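You operate a simulated robot arm through the tools that you are given. There is no shell and no other tool. Be economical: measure what you need, move in short steps, check, and stop when the job is done.

Carry out the task below with a simulated two-armed robot. There is one attempt and no reset: what you move stays moved.

## Task
Pick up the white tub with one hand, pass it to the other hand and put it on the slatted cover top. Set down upright: white tub.

It is judged by the outcome, as a careful person would: the job done as asked, and still so three seconds after it is handed in. It fails if anything else is knocked over, pushed out of place, dropped, spilled or broken. A push-on lid holds only when it is set on centred and level and pressed home; a screw cap is set on level and turned clockwise until tight.

## Robot
Two 7-joint arms with four-finger grippers on one trunk, on a base that drives. Base frame: it is fixed to the floor where the robot stands at the start and does not move with it; the origin is under the middle of the robot, x ahead of it, y to its left, z up. Lengths are in m, angles in degrees, forces in N, time in s.
The left shoulder is at the start at [0.048, 0.17, 1.128], the right one opposite. Each reaches about 0.974 m from its shoulder. Places, roughly: slatted cover top [-3.1, -0.5, 0.8]. Payload 3.67 kg a hand.
Tool frame (each hand has its own): the origin (TCP) lies between the finger pads and is the grasp point; the fingertips stand 0.028 m ahead of it; z points along the fingers, y is the line along which they close. Largest opening 0.112 m; the body of the gripper starts 0.073 m behind the TCP.
Orientation is that of the tool frame in the base frame, as a unit quaternion [w, x, y, z]. With the fingers straight down and closing along the base's y, the tool's x points along the base's -x, its y along +y and its z along -z.

## Interface
- The arms move only by the tool send_rows. It takes "left_commands", "right_commands" or both (then of equal length, played together; a hand with none holds still); each is a list that holds one entry, the list of rows, each a list of 6 numbers: the shift along the tool's x, y, z in m, then the turn, a rotation vector about the tool's x, y, z in degrees. In form: [[[tx, ty, tz, wx, wy, wz], ...]]. A call has 1 to 12 rows; each row is the pose to reach, as a shift and turn from the pose commanded when the call began, along the tool's axes at that moment. "left_grip" and "right_grip" are, for a hand that has rows, the finger opening in m, from 0 to 0.112, set as the call begins (left out, the last holds). Rows are played at 5 a second. More than 0.05 m and 8.6 degrees between two rows, or a gripper value outside its range, and nothing of the call is played. A pose out of reach is approached as far as the arm can. The call stops where the force on the tool passes 40 N (or 10 N more than at its start, if that is more) or the arm is blocked; 0.2 s more then pass. Each finger halts on what it meets, pressing with about 23 N; the grip force reading is that of the motor and also rises with nothing between the fingers. The clock runs only during rows and for 0.2 s after the last one: add rows that repeat a pose to give the fingers time. It gives the time, the measured TCP pose, the force on the tool (base axes), the opening and the grip force at its end, in the units of the frame above (readings bear some noise), with the torque about the TCP (base axes, N m) and any sound that the robot's microphone picked up.
- Cameras (640 x 400 px; columns grow to the right, rows downward): "scene" is now at [0.1348, -0.0195, 1.4038]; the picture's right is [-0.08, -1.00, 0.01], its down [-0.13, 0.00, -0.99] and it looks along [0.99, -0.08, -0.13] (base axes); focal length 226 px, centre (320, 200). "left" rides on the left gripper at [0.06, 0.018, -0.104] in its tool frame; the picture's right is [-0.29, 0.96, 0.00], its down [-0.80, -0.24, -0.55] and it looks along [-0.53, -0.16, 0.83] (tool axes); focal length 234 px, centre (320, 200). "right" rides on the right gripper at [0.06, -0.018, -0.104] in its tool frame; the picture's right is [0.29, 0.96, 0.00], its down [-0.80, 0.24, -0.55] and it looks along [-0.53, 0.16, 0.83] (tool axes); focal length 234 px, centre (320, 200).
- camera(camera): a new picture of that camera. No time passes.
- slide_trunk(by): slides the trunk up (or, below 0, down) by that many m; the arms and the scene camera ride with it, the base frame stays. It gives what a move gives, with no picture.
- base_move(legs): drives the robot by 1 to 6 legs, each [ahead, left, turn to the left] in m, m and degrees, along the robot's own axes; the way and the turn of a leg run together, so that a leg with both is an arc; at most 1.5 m and 180 degrees a leg. The arms and the cameras ride along, it lands a little off, and it stops where it bumps. It gives what a move gives.
- aim_head(pan, tilt): turns the head with the scene camera to pan (to the left, within 86 degrees either way) and tilt (down, from -29 to 69), counted from straight ahead of the robot. It gives what a move gives.
- pixel_to_xyz(camera, pixels): for up to 12 pixels [column, row] of the newest picture of that camera ("zoom" is the newest enlarged one), the place [x, y, z] in the base frame of the surface seen there, good to about 0.002 m. No time passes.
- inspect(camera, box): a new picture of the part [left, top, right, bottom] of that camera's present view, enlarged. No time passes.
- hand_in(): hands the job in; it is judged then, once.

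Keep the steps short. Do not move on a guess: measure, check each grasp and each placing, and mend mistakes. In all there are 80 turns and 58 pictures (those below and enlarged ones count). Leave the grippers open and the arms clear of the work at the hand-in unless told otherwise, and finish with a single line.

The tools are called by a JSON object that holds its "fn" and its "kwargs". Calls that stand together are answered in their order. send_rows: Moves the arms, as the interface text tells. Its arguments: {"type":"object","properties":{"left_commands":{"type":"array","items":{"type":"array","items":{"type":"array","items":{"type":"number"}}}},"left_grip":{"type":"number"},"right_commands":{"type":"array","items":{"type":"array","items":{"type":"array","items":{"type":"number"}}}},"right_grip":{"type":"number"}},"required":[]} The other tools are called the same way: slide_trunk (by) slides the trunk up or down; base_move (legs) drives the base; aim_head (pan, tilt) turns the head that bears the scene camera; camera (camera) takes a picture; pixel_to_xyz (camera, pixels) gives the place of the surface under pixels of a picture; inspect (camera, box) takes an enlarged picture of a part of a camera's view; hand_in () hands the job in.

At the start:

```text
time_s: 0.0
left_tcp_pos: [0.4921, 0.1765, 1.1435]
left_ee_rot: [-0.005, -0.035, 0.999, -0.004]
left_ft_force: [-0.8, 0.2, -1.6]
left_moment: [-0.02, -0.07, 0.0]
left_finger_gap: 0.1119
left_grasp_force: 0.0
right_tcp_pos: [0.5405, -0.2906, 0.9973]
right_ee_rot: [-0.005, -0.038, 0.999, -0.009]
right_ft_force: [-1.0, 0.1, -1.0]
right_moment: [0.01, 0.0, 0.01]
right_finger_gap: 0.1122
right_grasp_force: 0.1
trunk travel left (down, up): [-0.25, 0.264]
robot x, y, heading: [0.0108, -0.0183, 4.1]
head pan, tilt: [-8.6, 6.9]
```

scene: 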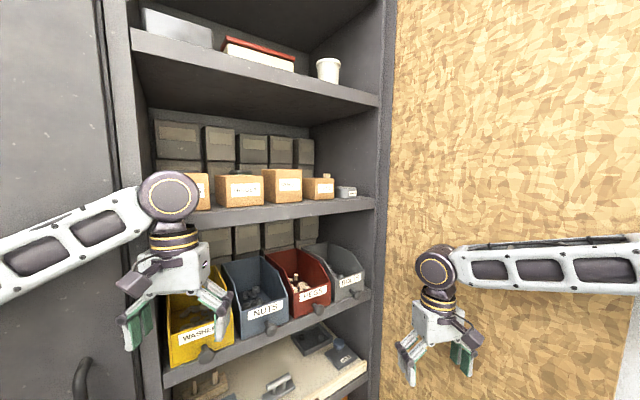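
right: 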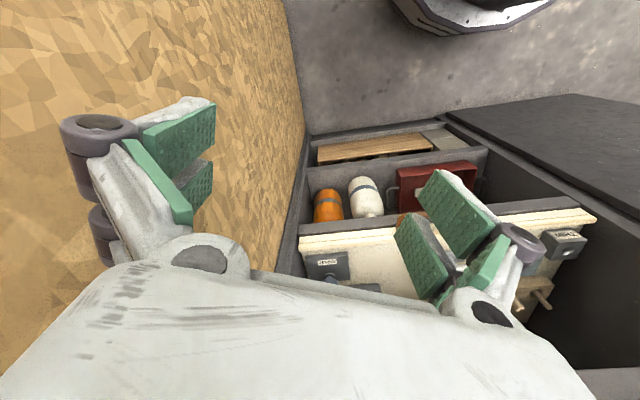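
left: 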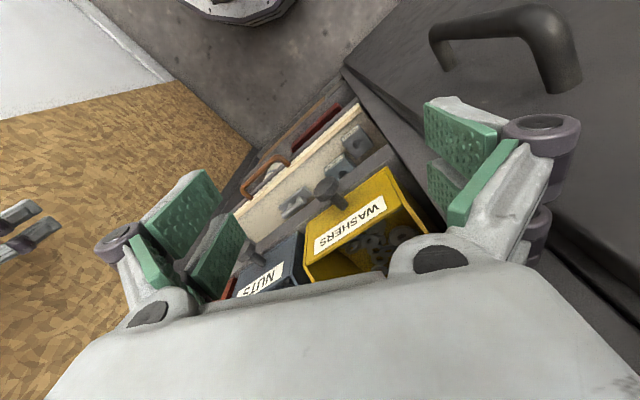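

The white tub looks to be on the top shelf at about (328,70). I'll enlarge it and measure it.

{"fn": "inspect", "kwargs": {"camera": "scene", "box": [240, 20, 400, 120]}}

{"fn": "pixel_to_xyz", "kwargs": {"camera": "scene", "pixels": [[328, 61], [328, 72], [328, 80], [318, 66], [338, 66], [328, 90], [360, 98], [250, 75], [285, 60], [300, 75], [370, 60], [390, 60]]}}

```text
4.00 times, centred on (320, 70) of scene
```

zoom: 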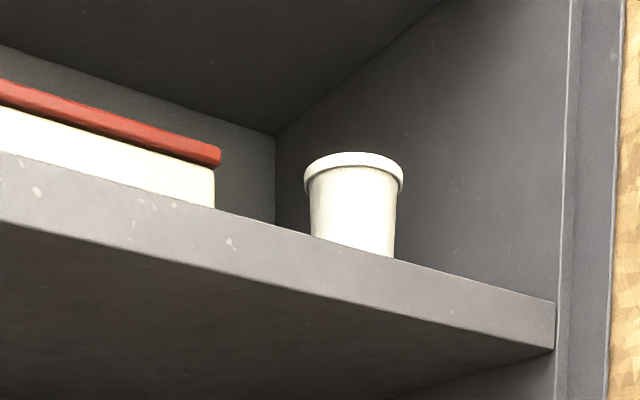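

```text
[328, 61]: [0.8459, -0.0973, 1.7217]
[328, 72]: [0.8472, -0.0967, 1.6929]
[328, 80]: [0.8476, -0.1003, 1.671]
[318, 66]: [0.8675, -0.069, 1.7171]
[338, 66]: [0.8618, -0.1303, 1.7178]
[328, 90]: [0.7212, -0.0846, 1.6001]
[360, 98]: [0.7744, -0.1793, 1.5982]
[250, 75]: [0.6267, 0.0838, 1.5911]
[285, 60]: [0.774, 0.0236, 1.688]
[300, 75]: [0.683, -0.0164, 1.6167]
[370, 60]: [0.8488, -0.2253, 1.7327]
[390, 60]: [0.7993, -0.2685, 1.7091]
```

Tub is near (0.877,-0.10), with its top at about z 1.725. The shelf front faces about 29° to the right of me. I'll measure the OSB wall and more of the cabinet before driving.

{"fn": "pixel_to_xyz", "kwargs": {"camera": "scene", "pixels": [[400, 200], [450, 150], [500, 200], [560, 200], [620, 200], [600, 370], [400, 380], [80, 200], [240, 260], [340, 30], [300, 20]]}}

{"fn": "aim_head", "kwargs": {"pan": -75, "tilt": 25}}

{"fn": "camera", "kwargs": {"camera": "scene"}}

```text
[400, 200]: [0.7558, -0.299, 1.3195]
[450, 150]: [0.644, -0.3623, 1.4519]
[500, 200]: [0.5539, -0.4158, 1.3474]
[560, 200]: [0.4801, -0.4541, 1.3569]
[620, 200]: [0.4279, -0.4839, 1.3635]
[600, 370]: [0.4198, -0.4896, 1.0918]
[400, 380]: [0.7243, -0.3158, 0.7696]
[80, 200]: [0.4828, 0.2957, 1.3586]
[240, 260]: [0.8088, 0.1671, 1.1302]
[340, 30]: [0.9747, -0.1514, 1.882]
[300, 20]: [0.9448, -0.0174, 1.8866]
```

```text
time_s: 1.4
left_tcp_pos: [0.4892, 0.1778, 1.1446]
left_ee_rot: [-0.005, -0.036, 0.999, -0.002]
left_ft_force: [-0.1, -0.4, -0.3]
left_moment: [-0.01, -0.03, 0.0]
left_finger_gap: 0.1121
left_grasp_force: 0.1
right_tcp_pos: [0.5399, -0.291, 0.9978]
right_ee_rot: [-0.005, -0.038, 0.999, -0.008]
right_ft_force: [-0.2, -0.5, -0.1]
right_moment: [-0.04, 0.02, 0.02]
right_finger_gap: 0.1121
right_grasp_force: 0.1
trunk travel left (down, up): [-0.25, 0.264]
robot x, y, heading: [0.0146, -0.0174, 4.3]
head pan, tilt: [-75.0, 25.0]
```

```text
53 pictures are left
```

scene: 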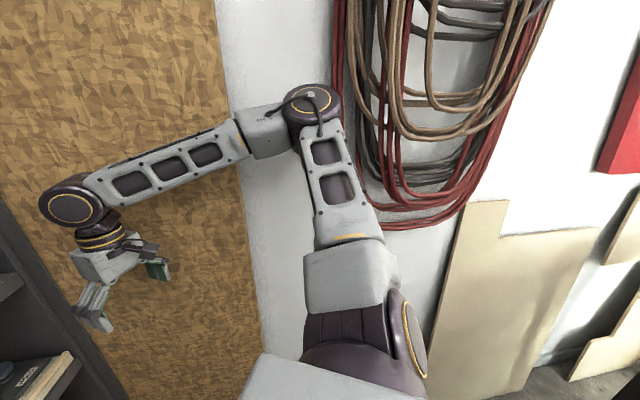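

The OSB wall is a side wall at right angles to the cabinet, about 0.12 m right of the tub. That leaves little room for the right elbow, so the left hand suits the pick better. I'll measure how far the right elbow sticks out.

{"fn": "pixel_to_xyz", "kwargs": {"camera": "scene", "pixels": [[315, 100], [330, 150], [75, 205], [345, 240], [260, 130], [240, 200], [300, 60]]}}

{"fn": "aim_head", "kwargs": {"pan": 75, "tilt": 25}}

{"fn": "camera", "kwargs": {"camera": "scene"}}

```text
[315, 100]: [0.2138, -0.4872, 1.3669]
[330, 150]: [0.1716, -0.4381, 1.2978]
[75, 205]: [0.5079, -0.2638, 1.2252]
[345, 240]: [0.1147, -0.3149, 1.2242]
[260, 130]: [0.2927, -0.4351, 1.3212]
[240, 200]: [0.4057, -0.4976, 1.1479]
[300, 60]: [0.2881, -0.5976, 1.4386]
```

```text
time_s: 3.7
left_tcp_pos: [0.4897, 0.1775, 1.1437]
left_ee_rot: [-0.003, -0.036, 0.999, -0.003]
left_ft_force: [-0.4, 0.2, 0.7]
left_moment: [0.0, -0.02, 0.01]
left_finger_gap: 0.1121
left_grasp_force: 0.0
right_tcp_pos: [0.54, -0.2913, 0.9969]
right_ee_rot: [-0.005, -0.04, 0.999, -0.009]
right_ft_force: [0.6, 0.7, -0.7]
right_moment: [0.01, -0.02, 0.03]
right_finger_gap: 0.1121
right_grasp_force: 0.1
trunk travel left (down, up): [-0.25, 0.264]
robot x, y, heading: [0.0075, -0.018, 4.1]
head pan, tilt: [75.0, 25.0]
```

```text
52 pictures are left
```

scene: 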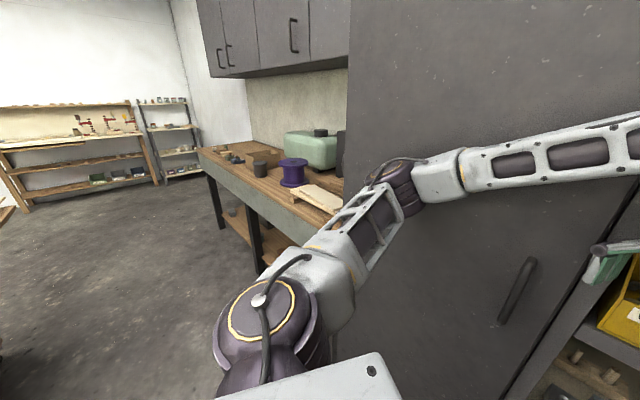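

The right elbow would be close to the OSB wall if I turned square to the cabinet, so I'll pick with the left hand and keep the present heading. The left hand is only about 7 cm from the shelf fronts, so I back off first and look ahead.

{"fn": "base_move", "kwargs": {"legs": [[-0.22, 0, 0]]}}

{"fn": "aim_head", "kwargs": {"pan": 0, "tilt": 0}}

{"fn": "slide_trunk", "kwargs": {"by": 0.26}}

{"fn": "camera", "kwargs": {"camera": "scene"}}

```text
time_s: 4.6
left_tcp_pos: [0.4708, 0.1833, 1.1453]
left_ee_rot: [-0.004, -0.048, 0.999, -0.002]
left_ft_force: [0.4, -0.5, -0.2]
left_moment: [-0.03, -0.04, 0.01]
left_finger_gap: 0.1118
left_grasp_force: 0.1
right_tcp_pos: [0.531, -0.2818, 0.9946]
right_ee_rot: [-0.006, -0.053, 0.999, -0.01]
right_ft_force: [-1.1, -0.6, -0.4]
right_moment: [-0.02, 0.01, 0.02]
right_finger_gap: 0.1117
right_grasp_force: 0.1
trunk travel left (down, up): [-0.25, 0.264]
robot x, y, heading: [-0.0041, -0.0235, 5.9]
head pan, tilt: [75.0, 25.0]
stopped in leg 1: the robot was blocked; the commanded pose is now the measured one
```

```text
time_s: 6.0
left_tcp_pos: [0.4724, 0.182, 1.144]
left_ee_rot: [-0.004, -0.046, 0.999, -0.002]
left_ft_force: [-0.7, 0.3, -0.2]
left_moment: [0.0, -0.06, -0.05]
left_finger_gap: 0.1119
left_grasp_force: 0.0
right_tcp_pos: [0.5327, -0.2852, 0.9947]
right_ee_rot: [-0.006, -0.051, 0.999, -0.01]
right_ft_force: [-0.2, 0.9, -1.2]
right_moment: [0.01, 0.03, 0.0]
right_finger_gap: 0.1119
right_grasp_force: 0.0
trunk travel left (down, up): [-0.25, 0.264]
robot x, y, heading: [-0.0036, -0.0254, 5.4]
head pan, tilt: [0.0, 0.0]
```

```text
time_s: 8.7
left_tcp_pos: [0.4746, 0.1816, 1.4046]
left_ee_rot: [-0.005, -0.044, 0.999, -0.002]
left_ft_force: [-0.5, 0.3, 1.1]
left_moment: [-0.03, 0.0, 0.0]
left_finger_gap: 0.112
left_grasp_force: 0.0
right_tcp_pos: [0.5324, -0.2856, 1.2546]
right_ee_rot: [-0.006, -0.052, 0.999, -0.009]
right_ft_force: [-0.8, 0.2, -0.3]
right_moment: [-0.03, 0.03, 0.03]
right_finger_gap: 0.1123
right_grasp_force: 0.1
trunk travel left (down, up): [-0.51, 0.004]
robot x, y, heading: [-0.0034, -0.022, 5.1]
head pan, tilt: [0.0, 0.0]
```

```text
51 pictures are left
```

scene: 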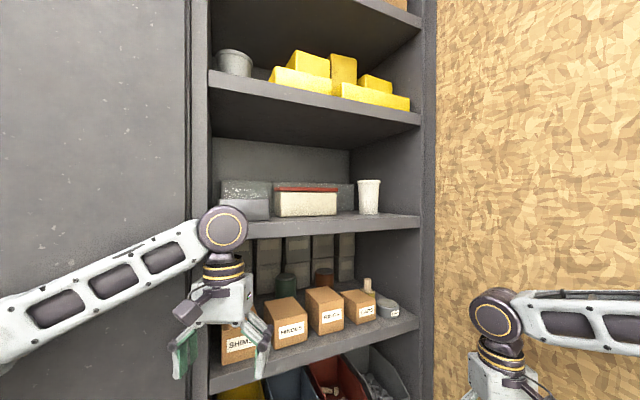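

Backing up was blocked after about 1 cm, so something is behind me, and I'll look for it before driving far. From the raised head the tub is fully visible at (369,197), so I'll measure it.

{"fn": "inspect", "kwargs": {"camera": "scene", "box": [300, 150, 440, 240]}}

{"fn": "pixel_to_xyz", "kwargs": {"camera": "scene", "pixels": [[369, 182], [369, 195], [369, 210], [359, 182], [379, 182], [369, 219], [340, 219], [400, 219], [400, 200], [330, 205], [300, 225], [400, 130]]}}

```text
4.44 times, centred on (370, 195) of scene
```

zoom: 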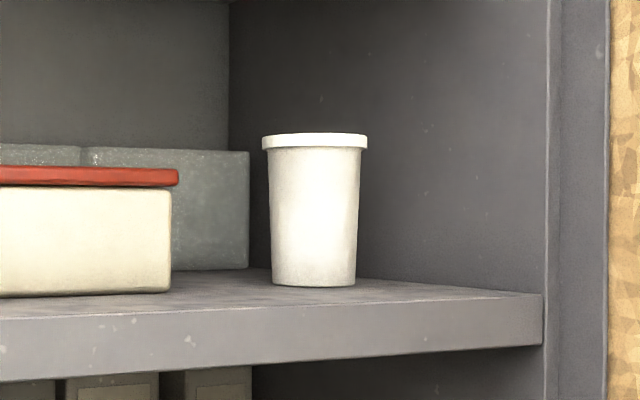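

```text
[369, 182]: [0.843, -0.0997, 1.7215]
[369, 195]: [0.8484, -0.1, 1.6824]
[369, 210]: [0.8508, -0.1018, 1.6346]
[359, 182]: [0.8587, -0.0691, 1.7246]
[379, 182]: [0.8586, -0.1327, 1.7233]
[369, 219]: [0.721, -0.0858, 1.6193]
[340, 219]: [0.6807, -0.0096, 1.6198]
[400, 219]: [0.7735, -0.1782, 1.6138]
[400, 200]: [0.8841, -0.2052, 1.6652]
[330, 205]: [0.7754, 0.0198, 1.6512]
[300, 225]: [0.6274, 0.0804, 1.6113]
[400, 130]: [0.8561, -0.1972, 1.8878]
```

The tub is about 0.107 m tall, with radius 0.029 at the base and 0.035 at the rim. Its centre is (0.876,-0.101) and the shelf is at z 1.62. I'll raise the left hand in front of the shelf opening and pitch the fingers forward, 35° below horizontal.

{"fn": "send_rows", "kwargs": {"left_commands": [[[0.004, -0.01, -0.032, 0, -6.9, 0], [0.008, -0.02, -0.064, 0, -13.8, 0], [0.012, -0.03, -0.096, 0, -20.6, 0], [0.016, -0.04, -0.128, 0, -27.5, 0], [0.02, -0.05, -0.16, 0, -34.4, 0], [0.024, -0.06, -0.192, 0, -41.3, 0], [0.028, -0.07, -0.224, 0, -48.1, 0], [0.032, -0.08, -0.256, 0, -55, 0], [0.032, -0.08, -0.256, 0, -55, 0]]], "left_grip": 0.112}}

{"fn": "camera", "kwargs": {"camera": "scene"}}

```text
time_s: 10.7
left_tcp_pos: [0.4502, 0.0994, 1.6586]
left_ee_rot: [0.457, -0.04, 0.888, 0.018]
left_ft_force: [0.2, 0.3, 0.4]
left_moment: [0.05, 0.01, 0.01]
left_finger_gap: 0.1121
left_grasp_force: 0.0
right_tcp_pos: [0.5339, -0.2855, 1.2539]
right_ee_rot: [-0.005, -0.05, 0.999, -0.01]
right_ft_force: [0.5, 0.4, -0.3]
right_moment: [-0.01, -0.01, 0.01]
right_finger_gap: 0.112
right_grasp_force: 0.0
trunk travel left (down, up): [-0.51, 0.004]
robot x, y, heading: [-0.0012, -0.0224, 5.0]
head pan, tilt: [0.0, 0.0]
```

```text
49 pictures are left
```

scene: 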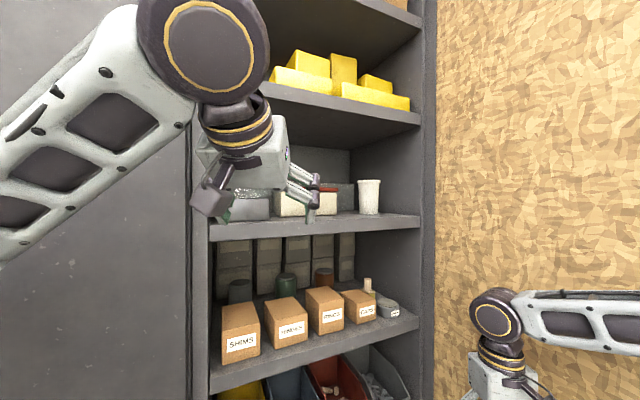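

The left hand is now pitched 35° down and clear of the shelf. I'll shift it to the right and yaw it 20° toward the tub, then drive straight in toward the cabinet.

{"fn": "send_rows", "kwargs": {"left_commands": [[[-0.001, -0.023, -0.0035, 5.4, 0, 3.9], [-0.003, -0.046, -0.007, 10.9, 0, 7.7], [-0.0043, -0.07, -0.0106, 16.3, 0.1, 11.6], [-0.0043, -0.07, -0.0106, 16.3, 0.1, 11.6]]]}}

{"fn": "base_move", "kwargs": {"legs": [[0.128, 0.057, 0]]}}

{"fn": "camera", "kwargs": {"camera": "scene"}}

{"fn": "camera", "kwargs": {"camera": "left"}}

```text
time_s: 11.7
left_tcp_pos: [0.4524, 0.0315, 1.6702]
left_ee_rot: [0.453, 0.114, 0.882, -0.061]
left_ft_force: [1.0, 0.4, 0.0]
left_moment: [-0.01, 0.0, -0.01]
left_finger_gap: 0.1121
left_grasp_force: 0.1
right_tcp_pos: [0.5341, -0.2853, 1.2541]
right_ee_rot: [-0.006, -0.05, 0.999, -0.01]
right_ft_force: [-0.1, 0.7, 0.0]
right_moment: [0.01, 0.03, 0.05]
right_finger_gap: 0.1117
right_grasp_force: 0.1
trunk travel left (down, up): [-0.51, 0.004]
robot x, y, heading: [-0.0019, -0.0265, 5.1]
head pan, tilt: [0.0, 0.0]
```

```text
time_s: 13.1
left_tcp_pos: [0.4965, 0.0491, 1.6974]
left_ee_rot: [0.478, 0.129, 0.867, -0.052]
left_ft_force: [-0.2, -0.1, 0.8]
left_moment: [0.04, 0.03, 0.0]
left_finger_gap: 0.1121
left_grasp_force: 0.1
right_tcp_pos: [0.5967, -0.2587, 1.2748]
right_ee_rot: [0.017, -0.043, 0.999, 0.001]
right_ft_force: [0.0, 0.6, -0.3]
right_moment: [-0.02, 0.06, -0.01]
right_finger_gap: 0.1117
right_grasp_force: 0.1
trunk travel left (down, up): [-0.51, 0.004]
robot x, y, heading: [0.1131, 0.0317, 4.5]
head pan, tilt: [0.0, 0.0]
```

```text
48 pictures are left
```

scene: 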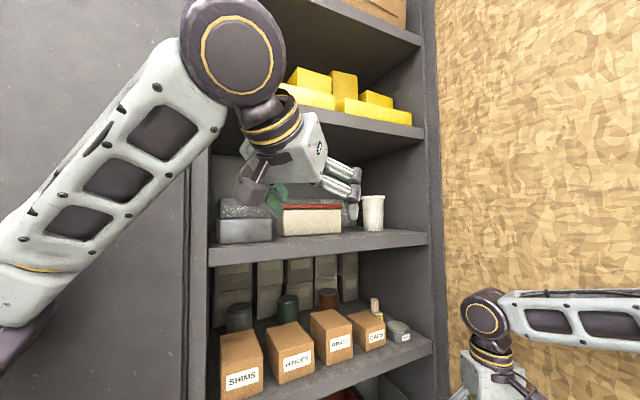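

```text
47 pictures are left
```

left: 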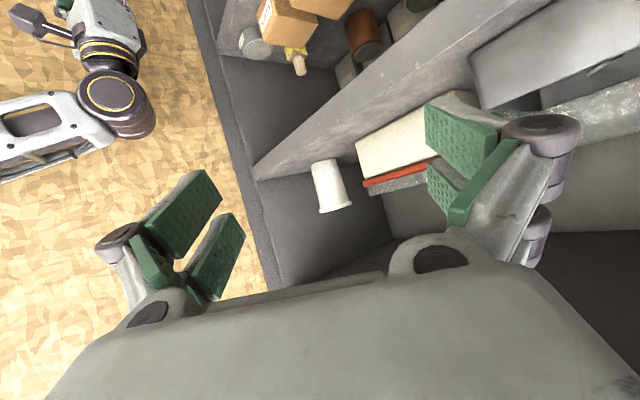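

The base moved as asked, but both hands rose and lag back, which looks like the robot pitched about 3°. I'll check whether it settles.

{"fn": "send_rows", "kwargs": {"left_commands": [[[0, 0, 0, 0, 0, 0], [0, 0, 0, 0, 0, 0], [0, 0, 0, 0, 0, 0], [0, 0, 0, 0, 0, 0]]]}}

{"fn": "aim_head", "kwargs": {"pan": 0, "tilt": 60}}

{"fn": "camera", "kwargs": {"camera": "scene"}}

```text
time_s: 14.2
left_tcp_pos: [0.5472, 0.0791, 1.6799]
left_ee_rot: [0.467, 0.1, 0.878, -0.033]
left_ft_force: [1.9, 3.8, -3.4]
left_moment: [-0.2, -0.19, -0.19]
left_finger_gap: 0.112
left_grasp_force: 0.0
right_tcp_pos: [0.657, -0.2133, 1.2403]
right_ee_rot: [-0.007, -0.081, 0.997, 0.005]
right_ft_force: [2.6, 0.6, -1.4]
right_moment: [-0.11, 0.13, 0.02]
right_finger_gap: 0.1119
right_grasp_force: 0.0
trunk travel left (down, up): [-0.51, 0.004]
robot x, y, heading: [0.0927, 0.042, 9.0]
head pan, tilt: [0.0, 0.0]
stopped in row 4 (left hand): the arm was blocked; the commanded pose is now the measured one
```

```text
time_s: 15.6
left_tcp_pos: [0.5296, 0.0959, 1.6805]
left_ee_rot: [0.468, 0.091, 0.878, -0.035]
left_ft_force: [-0.6, 1.1, -0.3]
left_moment: [-0.01, -0.1, 0.02]
left_finger_gap: 0.1119
left_grasp_force: 0.1
right_tcp_pos: [0.6391, -0.2059, 1.2505]
right_ee_rot: [-0.002, -0.085, 0.996, 0.001]
right_ft_force: [2.3, 1.2, -0.8]
right_moment: [-0.08, 0.12, -0.01]
right_finger_gap: 0.1119
right_grasp_force: 0.0
trunk travel left (down, up): [-0.51, 0.004]
robot x, y, heading: [0.0909, 0.0421, 9.0]
head pan, tilt: [0.0, 60.0]
```

```text
46 pictures are left
```

scene: 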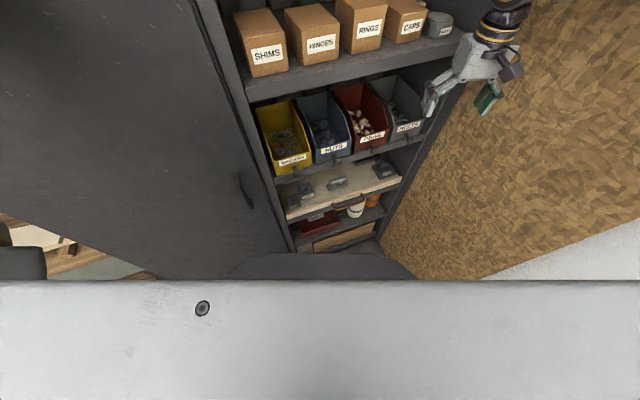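

The robot rocked, and the heading drifted to 9°. I suspect the left forearm or elbow is touching the locker, so I'll look left.

{"fn": "aim_head", "kwargs": {"pan": 50, "tilt": 15}}

{"fn": "camera", "kwargs": {"camera": "scene"}}

{"fn": "aim_head", "kwargs": {"pan": -70, "tilt": 25}}

{"fn": "camera", "kwargs": {"camera": "scene"}}

```text
time_s: 16.7
left_tcp_pos: [0.5397, 0.0937, 1.6841]
left_ee_rot: [0.47, 0.1, 0.876, -0.037]
left_ft_force: [-0.6, -0.3, -0.1]
left_moment: [0.01, 0.01, -0.04]
left_finger_gap: 0.112
left_grasp_force: 0.2
right_tcp_pos: [0.6487, -0.2068, 1.2516]
right_ee_rot: [0.0, -0.076, 0.997, 0.002]
right_ft_force: [0.0, 0.2, 0.3]
right_moment: [0.01, 0.03, 0.04]
right_finger_gap: 0.112
right_grasp_force: 0.0
trunk travel left (down, up): [-0.51, 0.004]
robot x, y, heading: [0.106, 0.0459, 7.8]
head pan, tilt: [50.0, 15.0]
```

```text
45 pictures are left
```

scene: 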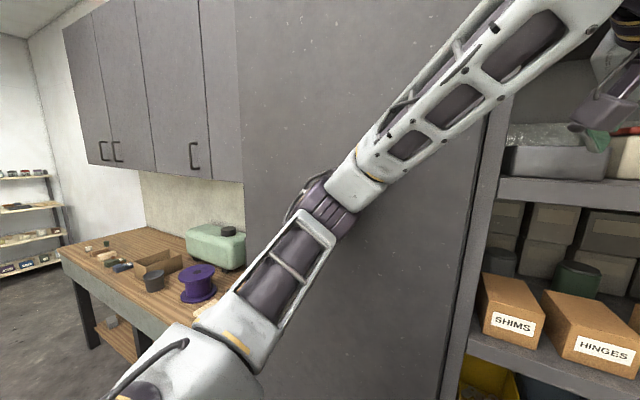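

```text
time_s: 18.7
left_tcp_pos: [0.5386, 0.094, 1.6833]
left_ee_rot: [0.47, 0.101, 0.876, -0.038]
left_ft_force: [0.0, 0.0, 1.1]
left_moment: [-0.02, 0.02, -0.02]
left_finger_gap: 0.112
left_grasp_force: 0.1
right_tcp_pos: [0.647, -0.2058, 1.2506]
right_ee_rot: [0.0, -0.077, 0.997, 0.003]
right_ft_force: [0.0, 0.0, 0.4]
right_moment: [-0.01, 0.03, 0.0]
right_finger_gap: 0.1118
right_grasp_force: 0.1
trunk travel left (down, up): [-0.51, 0.004]
robot x, y, heading: [0.1068, 0.0489, 8.2]
head pan, tilt: [-70.0, 25.0]
```

```text
44 pictures are left
```

scene: 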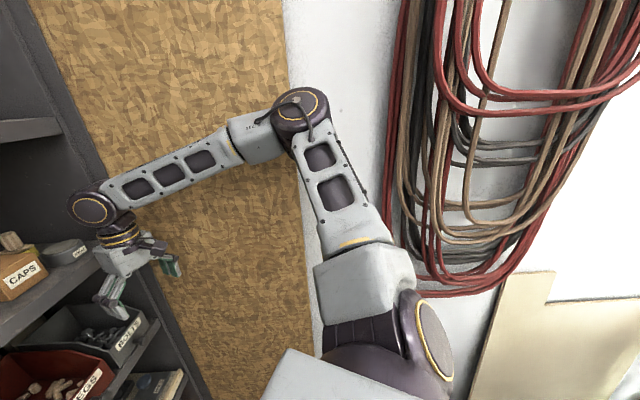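

It has settled now at (0.107, 0.049), heading 8°, with forces near zero. I'll measure the right elbow against the wall.

{"fn": "pixel_to_xyz", "kwargs": {"camera": "scene", "pixels": [[300, 105], [262, 130], [270, 90], [285, 165], [270, 200], [150, 190], [120, 262], [330, 130]]}}

{"fn": "aim_head", "kwargs": {"pan": 0, "tilt": 5}}

{"fn": "camera", "kwargs": {"camera": "scene"}}

```text
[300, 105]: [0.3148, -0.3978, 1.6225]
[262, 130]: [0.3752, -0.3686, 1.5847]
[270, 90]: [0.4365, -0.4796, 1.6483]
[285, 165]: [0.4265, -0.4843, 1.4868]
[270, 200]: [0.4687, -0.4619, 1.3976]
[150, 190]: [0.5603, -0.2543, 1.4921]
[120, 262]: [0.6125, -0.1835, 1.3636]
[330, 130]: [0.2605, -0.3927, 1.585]
```

```text
time_s: 20.1
left_tcp_pos: [0.5383, 0.0943, 1.6838]
left_ee_rot: [0.47, 0.1, 0.876, -0.037]
left_ft_force: [0.1, 0.9, 0.6]
left_moment: [-0.02, -0.02, -0.01]
left_finger_gap: 0.112
left_grasp_force: 0.1
right_tcp_pos: [0.6464, -0.2063, 1.2495]
right_ee_rot: [0.0, -0.076, 0.997, 0.002]
right_ft_force: [0.7, 0.8, 0.1]
right_moment: [-0.01, -0.01, 0.0]
right_finger_gap: 0.1121
right_grasp_force: 0.1
trunk travel left (down, up): [-0.51, 0.004]
robot x, y, heading: [0.1065, 0.0488, 8.2]
head pan, tilt: [0.0, 5.0]
```

```text
43 pictures are left
```

scene: 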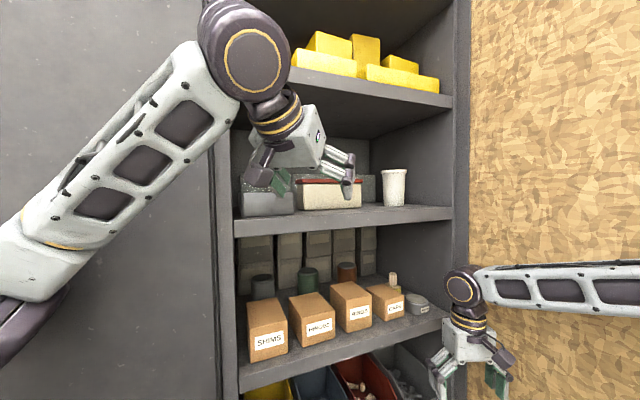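

The elbow has about 3 cm to the wall and nothing is pressing, so only the arm moves next. I'll re-measure the tub and the right corner of the red-lid box to plan the approach.

{"fn": "pixel_to_xyz", "kwargs": {"camera": "scene", "pixels": [[394, 172], [394, 190], [394, 200], [384, 185], [404, 185], [355, 200], [359, 204], [359, 190], [370, 190], [345, 170], [310, 135]]}}

{"fn": "inspect", "kwargs": {"camera": "scene", "box": [230, 100, 430, 225]}}

```text
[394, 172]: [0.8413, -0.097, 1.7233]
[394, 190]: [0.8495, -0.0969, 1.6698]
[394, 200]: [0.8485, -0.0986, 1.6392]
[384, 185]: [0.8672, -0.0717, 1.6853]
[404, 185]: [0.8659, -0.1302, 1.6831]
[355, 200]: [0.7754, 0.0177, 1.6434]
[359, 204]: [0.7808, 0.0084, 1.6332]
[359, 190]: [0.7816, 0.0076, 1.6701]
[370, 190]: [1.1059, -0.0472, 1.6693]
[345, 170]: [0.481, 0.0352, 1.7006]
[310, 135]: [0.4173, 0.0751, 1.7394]
```

```text
3.20 times, centred on (330, 162) of scene
```

zoom: 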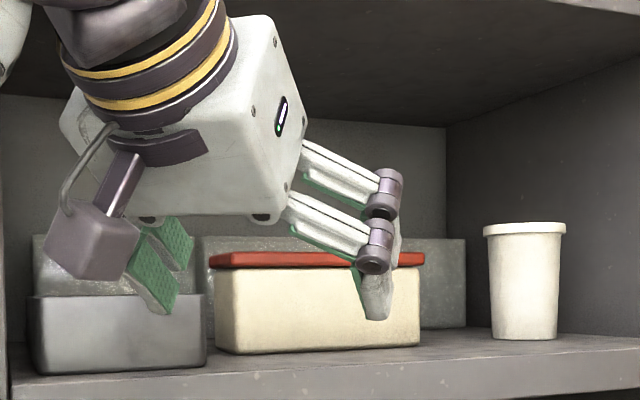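

Box corner is (0.782, 0.008), the tub axis is about (0.877,-0.10), and the gripper hinges stick out about 3 cm beyond the pads. I'll turn the tool to yaw 0°, open to 0.095 and move to a point 0.14 m in front of the tub.

{"fn": "send_rows", "kwargs": {"left_commands": [[[-0.017, -0.021, 0.029, -1.3, 0, -0.9], [-0.034, -0.043, 0.057, -2.6, 0.1, -1.7], [-0.051, -0.064, 0.086, -3.9, 0.1, -2.6], [-0.069, -0.085, 0.115, -5.2, 0.2, -3.5], [-0.086, -0.107, 0.143, -6.5, 0.2, -4.4], [-0.103, -0.128, 0.172, -7.8, 0.3, -5.2], [-0.12, -0.1496, 0.2007, -9.1, 0.3, -6.1], [-0.12, -0.1496, 0.2007, -9.1, 0.3, -6.1]]], "left_grip": 0.095}}

{"fn": "camera", "kwargs": {"camera": "left"}}

{"fn": "camera", "kwargs": {"camera": "scene"}}

```text
time_s: 21.3
left_tcp_pos: [0.6945, 0.0441, 1.6693]
left_ee_rot: [0.472, 0.015, 0.882, 0.003]
left_ft_force: [5.1, 15.0, 46.7]
left_moment: [2.8, -0.48, 0.04]
left_finger_gap: 0.1127
left_grasp_force: 16.0
right_tcp_pos: [0.6756, -0.1445, 1.2374]
right_ee_rot: [-0.012, -0.103, 0.995, 0.001]
right_ft_force: [1.3, -2.8, -1.6]
right_moment: [0.27, 0.13, 0.0]
right_finger_gap: 0.1115
right_grasp_force: 0.0
trunk travel left (down, up): [-0.51, 0.004]
robot x, y, heading: [0.0955, 0.0741, 11.4]
head pan, tilt: [0.0, 5.0]
stopped in row 5 (left hand): the force on the tool passed its limit at 55 N (the readings are from after the stop); the commanded pose is now the measured one
```

```text
41 pictures are left
```

left: 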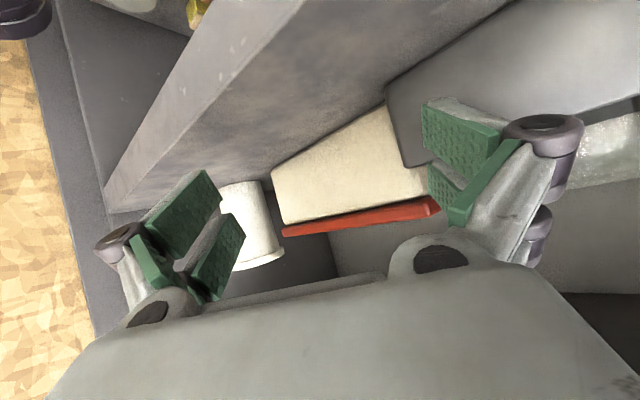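

```text
40 pictures are left
```

scene: 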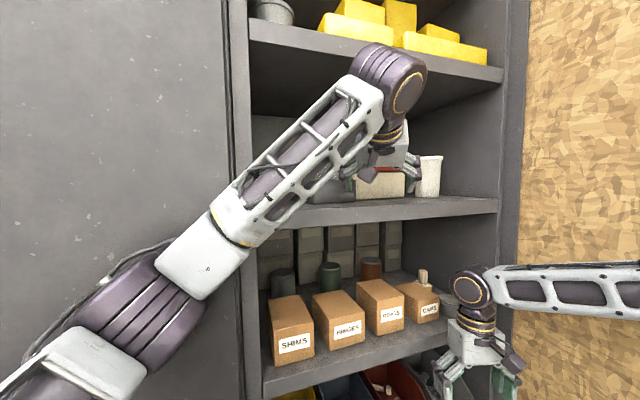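

A force of 47 N stopped the hand. The base had yawed and shifted left, so the left finger came onto the boxes. I'll lift slightly, back out along the approach, then check that nothing was displaced.

{"fn": "send_rows", "kwargs": {"left_commands": [[[-0.017, 0, -0.011, 0, 0, 0], [-0.01, -0.005, -0.04, 0, 0, 0], [0.005, -0.01, -0.075, 0, 0, 0], [0.01, -0.02, -0.11, 0, 0, 0], [0.01, -0.02, -0.11, 0, 0, 0], [0.01, -0.02, -0.11, 0, 0, 0]]]}}

{"fn": "camera", "kwargs": {"camera": "scene"}}

```text
time_s: 22.7
left_tcp_pos: [0.6048, 0.0506, 1.7115]
left_ee_rot: [0.461, 0.014, 0.887, -0.006]
left_ft_force: [0.8, 0.7, 1.0]
left_moment: [0.01, 0.01, -0.01]
left_finger_gap: 0.095
left_grasp_force: 0.0
right_tcp_pos: [0.6815, -0.1219, 1.2395]
right_ee_rot: [-0.014, -0.104, 0.994, -0.007]
right_ft_force: [0.1, 0.6, -0.3]
right_moment: [-0.01, -0.02, 0.01]
right_finger_gap: 0.1119
right_grasp_force: 0.0
trunk travel left (down, up): [-0.51, 0.004]
robot x, y, heading: [0.0961, 0.0785, 11.2]
head pan, tilt: [0.0, 5.0]
```

```text
39 pictures are left
```

scene: 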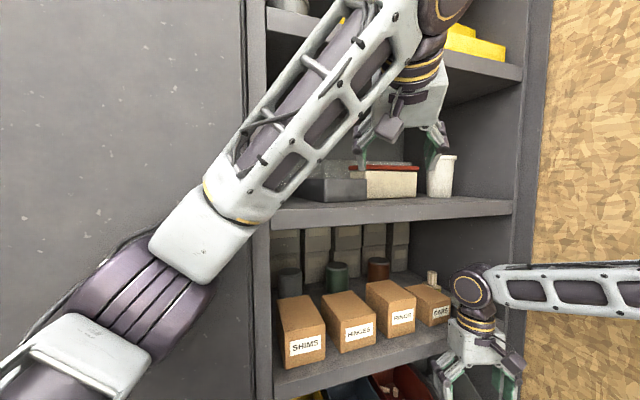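

The hand is free again. The base yawing left fits the left elbow pressing on the locker door. I'll measure the elbow and locker clearance, and check the boxes.

{"fn": "pixel_to_xyz", "kwargs": {"camera": "scene", "pixels": [[416, 195], [416, 175], [370, 195], [355, 185], [440, 160], [440, 185], [430, 175], [453, 175], [380, 168]]}}

{"fn": "aim_head", "kwargs": {"pan": 50, "tilt": 25}}

{"fn": "camera", "kwargs": {"camera": "scene"}}

```text
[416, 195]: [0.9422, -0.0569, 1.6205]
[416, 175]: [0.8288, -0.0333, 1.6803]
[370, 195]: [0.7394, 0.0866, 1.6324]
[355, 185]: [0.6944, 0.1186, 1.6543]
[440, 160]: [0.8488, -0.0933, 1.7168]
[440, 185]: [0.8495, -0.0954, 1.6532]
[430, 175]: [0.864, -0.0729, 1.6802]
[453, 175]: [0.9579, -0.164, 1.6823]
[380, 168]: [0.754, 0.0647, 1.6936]
```

```text
time_s: 23.9
left_tcp_pos: [0.6063, 0.0497, 1.7119]
left_ee_rot: [0.46, 0.014, 0.888, -0.006]
left_ft_force: [0.0, 1.5, 0.1]
left_moment: [0.02, 0.01, 0.0]
left_finger_gap: 0.0949
left_grasp_force: 0.1
right_tcp_pos: [0.6819, -0.1235, 1.239]
right_ee_rot: [-0.014, -0.103, 0.995, -0.008]
right_ft_force: [0.5, -0.3, 0.3]
right_moment: [0.01, 0.01, -0.04]
right_finger_gap: 0.1117
right_grasp_force: 0.0
trunk travel left (down, up): [-0.51, 0.004]
robot x, y, heading: [0.097, 0.0814, 11.3]
head pan, tilt: [50.0, 25.0]
```

```text
38 pictures are left
```

scene: 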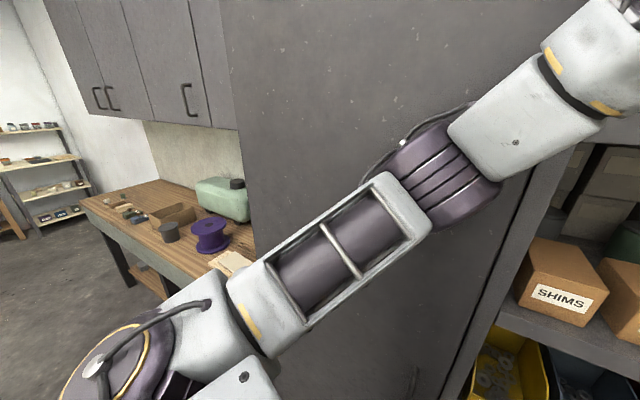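

{"fn": "pixel_to_xyz", "kwargs": {"camera": "scene", "pixels": [[440, 165], [475, 190], [390, 150], [480, 130], [330, 250], [350, 100], [300, 130], [510, 180]]}}

{"fn": "aim_head", "kwargs": {"pan": -86, "tilt": 30}}

{"fn": "camera", "kwargs": {"camera": "scene"}}

```text
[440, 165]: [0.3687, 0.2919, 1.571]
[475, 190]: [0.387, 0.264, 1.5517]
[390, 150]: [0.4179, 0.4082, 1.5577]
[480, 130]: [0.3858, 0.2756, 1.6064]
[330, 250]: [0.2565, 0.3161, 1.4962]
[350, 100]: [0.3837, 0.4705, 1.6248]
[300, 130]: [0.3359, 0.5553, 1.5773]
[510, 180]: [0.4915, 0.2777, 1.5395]
```

```text
time_s: 26.0
left_tcp_pos: [0.6067, 0.0505, 1.7122]
left_ee_rot: [0.46, 0.014, 0.888, -0.006]
left_ft_force: [0.2, -1.1, -0.2]
left_moment: [0.02, -0.03, -0.01]
left_finger_gap: 0.0949
left_grasp_force: 0.1
right_tcp_pos: [0.6814, -0.1238, 1.2397]
right_ee_rot: [-0.014, -0.104, 0.994, -0.008]
right_ft_force: [-0.4, -0.3, 1.0]
right_moment: [-0.02, -0.02, -0.01]
right_finger_gap: 0.1119
right_grasp_force: 0.0
trunk travel left (down, up): [-0.51, 0.004]
robot x, y, heading: [0.0958, 0.0796, 11.2]
head pan, tilt: [-85.9, 30.0]
```

```text
37 pictures are left
```

scene: 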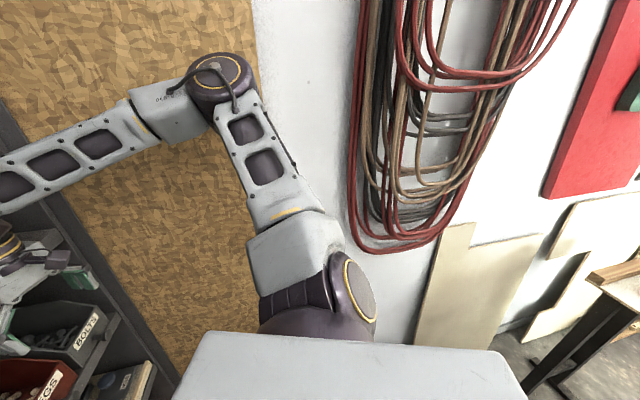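

The left elbow reaches u≈0.56 and the locker face is at 0.565, so that elbow was touching. I'll swap plan: back off, face the cabinet squarely at about the original spot, and pick with the right arm. First I back off.

{"fn": "base_move", "kwargs": {"legs": [[-0.1, -0.05, 0]]}}

{"fn": "send_rows", "kwargs": {"right_commands": [[[0.04, 0, 0, 0, 0, 0], [0.08, 0, 0, 0, 0, 0], [0.11, 0, 0, 0, 0, 0], [0.11, 0, 0, 0, 0, 0]]]}}

```text
time_s: 27.2
left_tcp_pos: [0.5218, -0.0138, 1.71]
left_ee_rot: [0.46, 0.012, 0.888, -0.007]
left_ft_force: [1.3, 0.9, -0.5]
left_moment: [-0.01, -0.01, -0.02]
left_finger_gap: 0.0948
left_grasp_force: 0.1
right_tcp_pos: [0.5973, -0.1875, 1.2388]
right_ee_rot: [-0.015, -0.104, 0.994, -0.009]
right_ft_force: [0.7, -0.5, 0.7]
right_moment: [-0.05, 0.01, -0.01]
right_finger_gap: 0.1122
right_grasp_force: 0.0
trunk travel left (down, up): [-0.51, 0.004]
robot x, y, heading: [0.0088, 0.0137, 11.4]
head pan, tilt: [-85.9, 30.0]
```

```text
time_s: 28.2
left_tcp_pos: [0.5188, -0.0166, 1.7109]
left_ee_rot: [0.46, 0.012, 0.888, -0.006]
left_ft_force: [0.0, 0.6, 0.6]
left_moment: [0.03, -0.03, 0.01]
left_finger_gap: 0.0949
left_grasp_force: 0.1
right_tcp_pos: [0.4875, -0.2101, 1.2436]
right_ee_rot: [-0.014, -0.104, 0.994, -0.007]
right_ft_force: [-0.5, -0.2, -0.6]
right_moment: [-0.03, 0.01, -0.02]
right_finger_gap: 0.112
right_grasp_force: 0.1
trunk travel left (down, up): [-0.51, 0.004]
robot x, y, heading: [0.0079, 0.0063, 11.5]
head pan, tilt: [-85.9, 30.0]
```

The robot is back near (0.008, 0.006). Next I return the left hand to fingers-down at lower left, then turn 17.5° left to face the cabinet squarely.

{"fn": "send_rows", "kwargs": {"left_commands": [[[0.033, 0.021, 0.007, 0, 6.9, 0], [0.066, 0.042, 0.015, 0, 13.8, 0], [0.099, 0.063, 0.022, 0, 20.6, 0], [0.132, 0.084, 0.03, 0, 27.5, 0], [0.165, 0.105, 0.037, 0, 34.4, 0], [0.198, 0.126, 0.044, 0, 41.3, 0], [0.231, 0.147, 0.052, 0, 48.1, 0], [0.264, 0.167, 0.059, 0, 55, 0], [0.264, 0.167, 0.059, 0, 55, 0]]]}}

{"fn": "base_move", "kwargs": {"legs": [[0, 0, 17.5]]}}

{"fn": "aim_head", "kwargs": {"pan": 0, "tilt": 3}}

{"fn": "camera", "kwargs": {"camera": "scene"}}

```text
time_s: 30.2
left_tcp_pos: [0.4184, 0.154, 1.4626]
left_ee_rot: [-0.002, 0.012, 1.0, 0.001]
left_ft_force: [-0.1, -1.0, 0.3]
left_moment: [-0.01, 0.03, -0.01]
left_finger_gap: 0.0951
left_grasp_force: 0.0
right_tcp_pos: [0.4867, -0.2102, 1.2425]
right_ee_rot: [-0.014, -0.105, 0.994, -0.008]
right_ft_force: [0.0, -0.2, -0.3]
right_moment: [0.04, 0.01, 0.03]
right_finger_gap: 0.1119
right_grasp_force: 0.0
trunk travel left (down, up): [-0.51, 0.004]
robot x, y, heading: [0.0075, 0.0105, 11.2]
head pan, tilt: [-85.9, 30.0]
```

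```text
time_s: 31.7
left_tcp_pos: [0.3548, 0.2708, 1.4618]
left_ee_rot: [-0.001, -0.14, 0.99, 0.001]
left_ft_force: [-0.1, -0.2, -0.6]
left_moment: [0.0, -0.02, 0.0]
left_finger_gap: 0.0951
left_grasp_force: 0.0
right_tcp_pos: [0.5303, -0.0559, 1.2423]
right_ee_rot: [-0.013, -0.256, 0.967, -0.01]
right_ft_force: [0.8, -0.5, 0.0]
right_moment: [0.0, -0.03, -0.05]
right_finger_gap: 0.1117
right_grasp_force: 0.0
trunk travel left (down, up): [-0.51, 0.004]
robot x, y, heading: [0.0059, 0.0121, 28.9]
head pan, tilt: [-85.9, 30.0]
```

```text
time_s: 33.3
left_tcp_pos: [0.3547, 0.2705, 1.4631]
left_ee_rot: [-0.002, -0.14, 0.99, 0.001]
left_ft_force: [-0.7, 0.7, -0.1]
left_moment: [0.01, 0.01, 0.0]
left_finger_gap: 0.0949
left_grasp_force: 0.1
right_tcp_pos: [0.5313, -0.0569, 1.2444]
right_ee_rot: [-0.013, -0.255, 0.967, -0.01]
right_ft_force: [-0.6, 0.0, -0.4]
right_moment: [0.0, -0.04, 0.01]
right_finger_gap: 0.1121
right_grasp_force: 0.0
trunk travel left (down, up): [-0.51, 0.004]
robot x, y, heading: [0.0094, 0.0087, 28.9]
head pan, tilt: [0.0, 3.0]
```

```text
36 pictures are left
```

scene: 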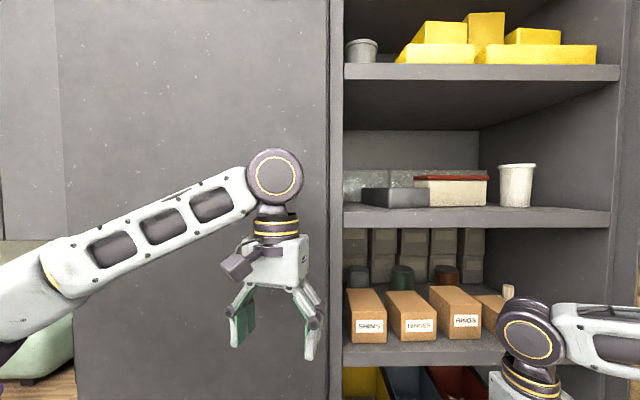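

Now square on at heading 29°. The tub is at (516,185). I'll measure the tub, the box corner and the wall.

{"fn": "pixel_to_xyz", "kwargs": {"camera": "scene", "pixels": [[517, 167], [516, 180], [516, 195], [502, 180], [532, 180], [485, 195], [480, 195], [435, 195], [420, 196], [370, 200], [560, 170], [516, 206]]}}

{"fn": "inspect", "kwargs": {"camera": "scene", "box": [340, 130, 620, 305]}}

```text
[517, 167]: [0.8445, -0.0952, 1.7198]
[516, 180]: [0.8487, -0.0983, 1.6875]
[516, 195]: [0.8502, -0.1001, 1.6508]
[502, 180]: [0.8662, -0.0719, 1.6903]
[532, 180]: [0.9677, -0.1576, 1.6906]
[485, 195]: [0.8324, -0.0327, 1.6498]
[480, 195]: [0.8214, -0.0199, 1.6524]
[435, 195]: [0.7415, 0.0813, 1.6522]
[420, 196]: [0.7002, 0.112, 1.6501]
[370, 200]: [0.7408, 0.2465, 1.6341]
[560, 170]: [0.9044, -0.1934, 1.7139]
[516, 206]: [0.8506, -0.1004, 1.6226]
```

```text
2.29 times, centred on (480, 218) of scene
```

zoom: 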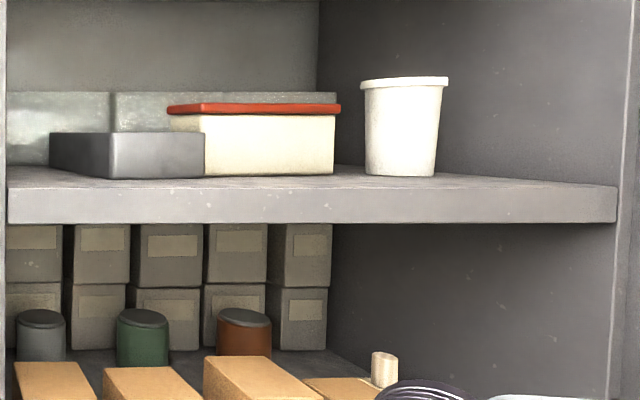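

The collision did shift things: the cream box is pushed about 5 cm right and rotated, and the grey tray is pushed back and right. I'll restore both once the tub is out of the way. The tub itself is unmoved at u=0.717, v=0.518. I'll bring the right hand to a point in front of it, pitched 30° down with a 0.085 opening.

{"fn": "send_rows", "kwargs": {"right_commands": [[[0.0, -0.012, -0.04, 0, -5, 0], [0.0, -0.024, -0.08, 0, -10, 0], [-0.005, -0.036, -0.12, 0, -15, 0], [-0.01, -0.054, -0.16, 0, -20, 0], [-0.015, -0.072, -0.2, 0, -25, 0], [-0.02, -0.09, -0.24, 0, -30, 0], [-0.025, -0.108, -0.28, 0, -35, 0], [-0.033, -0.128, -0.317, 0, -40, 0], [-0.04, -0.148, -0.354, 0, -45, 0], [-0.048, -0.168, -0.39, 0, -50, 0], [-0.056, -0.188, -0.424, 0, -55, 0], [-0.064, -0.208, -0.456, 0, -60, 0]]], "right_grip": 0.085}}

{"fn": "camera", "kwargs": {"camera": "scene"}}

{"fn": "camera", "kwargs": {"camera": "right"}}

```text
time_s: 35.9
left_tcp_pos: [0.3552, 0.2713, 1.4617]
left_ee_rot: [-0.002, -0.14, 0.99, 0.0]
left_ft_force: [0.2, 0.0, 0.9]
left_moment: [-0.03, 0.03, -0.02]
left_finger_gap: 0.0951
left_grasp_force: 0.1
right_tcp_pos: [0.6979, -0.1934, 1.7009]
right_ee_rot: [0.472, -0.226, 0.844, 0.119]
right_ft_force: [0.0, -0.2, 1.1]
right_moment: [-0.01, 0.0, 0.02]
right_finger_gap: 0.085
right_grasp_force: 0.1
trunk travel left (down, up): [-0.51, 0.004]
robot x, y, heading: [0.0105, 0.0118, 28.8]
head pan, tilt: [0.0, 3.0]
```

```text
34 pictures are left
```

scene: 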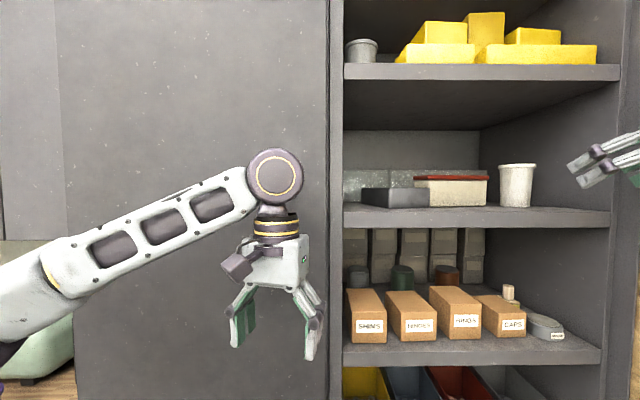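

```text
33 pictures are left
```

right: 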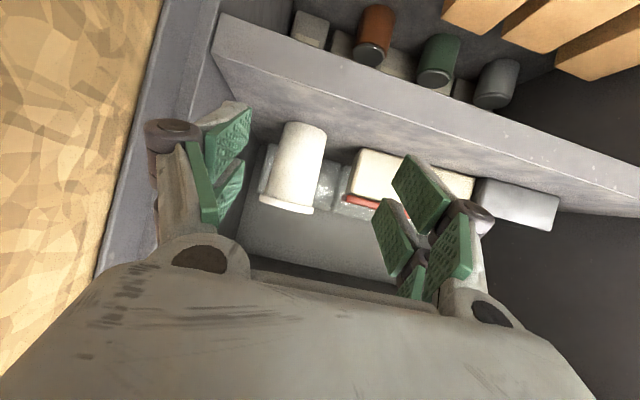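

The hand is in place at u=0.515, v=0.509, clear of the wall. I'll go down to z≈1.664, centre on the tub, advance 0.11 m and look.

{"fn": "send_rows", "kwargs": {"right_commands": [[[0.0315, -0.0096, 0.0195, 0, 0, 0], [0.012, -0.0096, 0.051, 0, 0, 0], [-0.007, -0.0096, 0.082, 0, 0, 0], [-0.0263, -0.0096, 0.113, 0, 0, 0], [-0.0263, -0.0096, 0.113, 0, 0, 0]]]}}

{"fn": "camera", "kwargs": {"camera": "right"}}

{"fn": "camera", "kwargs": {"camera": "scene"}}

```text
time_s: 37.1
left_tcp_pos: [0.3553, 0.2698, 1.4629]
left_ee_rot: [-0.002, -0.14, 0.99, 0.001]
left_ft_force: [-0.3, 0.5, 1.0]
left_moment: [-0.02, 0.0, -0.02]
left_finger_gap: 0.0949
left_grasp_force: 0.1
right_tcp_pos: [0.7976, -0.1486, 1.6603]
right_ee_rot: [0.472, -0.225, 0.844, 0.12]
right_ft_force: [-0.8, 0.5, 0.9]
right_moment: [0.02, -0.01, -0.01]
right_finger_gap: 0.0849
right_grasp_force: 0.1
trunk travel left (down, up): [-0.51, 0.004]
robot x, y, heading: [0.0062, 0.0087, 29.2]
head pan, tilt: [0.0, 3.0]
```

```text
32 pictures are left
```

right: 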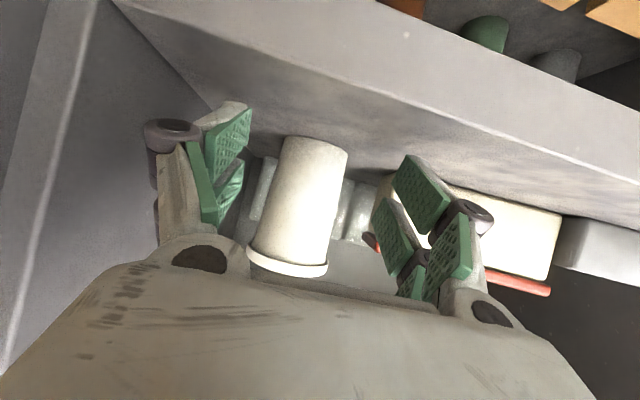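

```text
31 pictures are left
```

scene: 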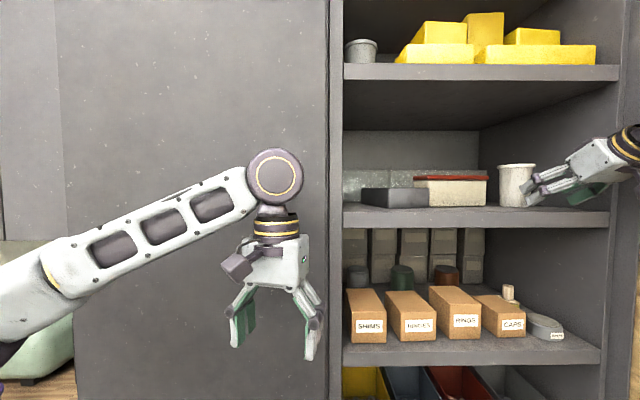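

The tub sits between the fingers. I'll check the centring by measuring it from the wrist camera.

{"fn": "pixel_to_xyz", "kwargs": {"camera": "right", "pixels": [[290, 200], [300, 200], [310, 200], [320, 200], [300, 235], [305, 160], [268, 200], [330, 200]]}}

```text
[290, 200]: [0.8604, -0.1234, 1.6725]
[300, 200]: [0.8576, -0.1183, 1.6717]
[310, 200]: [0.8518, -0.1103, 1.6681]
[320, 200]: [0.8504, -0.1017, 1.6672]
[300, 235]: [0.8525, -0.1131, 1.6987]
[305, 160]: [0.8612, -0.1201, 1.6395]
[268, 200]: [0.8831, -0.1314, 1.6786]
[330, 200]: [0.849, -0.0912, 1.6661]
```

The tub axis is at v≈0.517 and the hand at 0.519, so it is centred. I'll advance the last 9.4 cm and then close.

{"fn": "send_rows", "kwargs": {"right_commands": [[[-0.0165, 0.001, 0.0267, 0, 0, 0], [-0.033, 0.002, 0.0533, 0, 0, 0], [-0.0495, 0.002, 0.08, 0, 0, 0], [-0.0495, 0.002, 0.08, 0, 0, 0]]]}}

{"fn": "send_rows", "kwargs": {"right_commands": [[[0, 0, 0, 0, 0, 0], [0, 0, 0, 0, 0, 0], [0, 0, 0, 0, 0, 0], [0, 0, 0, 0, 0, 0]]], "right_grip": 0.0}}

{"fn": "camera", "kwargs": {"camera": "scene"}}

```text
time_s: 38.1
left_tcp_pos: [0.3538, 0.2706, 1.4624]
left_ee_rot: [-0.002, -0.14, 0.99, 0.001]
left_ft_force: [-0.6, -0.9, -1.3]
left_moment: [-0.01, 0.01, -0.01]
left_finger_gap: 0.0948
left_grasp_force: 0.2
right_tcp_pos: [0.8781, -0.102, 1.6616]
right_ee_rot: [0.471, -0.226, 0.844, 0.119]
right_ft_force: [0.5, 0.6, 0.1]
right_moment: [-0.03, 0.01, 0.0]
right_finger_gap: 0.0851
right_grasp_force: 0.1
trunk travel left (down, up): [-0.51, 0.004]
robot x, y, heading: [0.0083, 0.0099, 28.9]
head pan, tilt: [0.0, 3.0]
```

```text
time_s: 39.1
left_tcp_pos: [0.3545, 0.2712, 1.4616]
left_ee_rot: [-0.001, -0.14, 0.99, 0.001]
left_ft_force: [0.5, 1.2, 0.5]
left_moment: [0.01, -0.02, 0.0]
left_finger_gap: 0.095
left_grasp_force: 0.0
right_tcp_pos: [0.8795, -0.1001, 1.662]
right_ee_rot: [0.472, -0.226, 0.844, 0.119]
right_ft_force: [0.8, -0.8, 2.1]
right_moment: [0.08, 0.05, -0.03]
right_finger_gap: 0.0643
right_grasp_force: 23.0
trunk travel left (down, up): [-0.51, 0.004]
robot x, y, heading: [0.0106, 0.011, 28.9]
head pan, tilt: [0.0, 3.0]
```

```text
30 pictures are left
```

scene: 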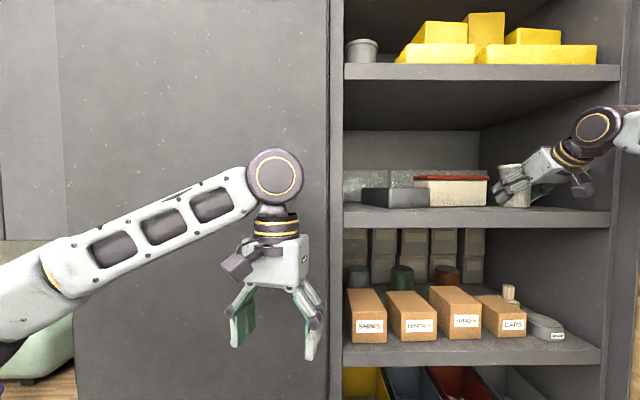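

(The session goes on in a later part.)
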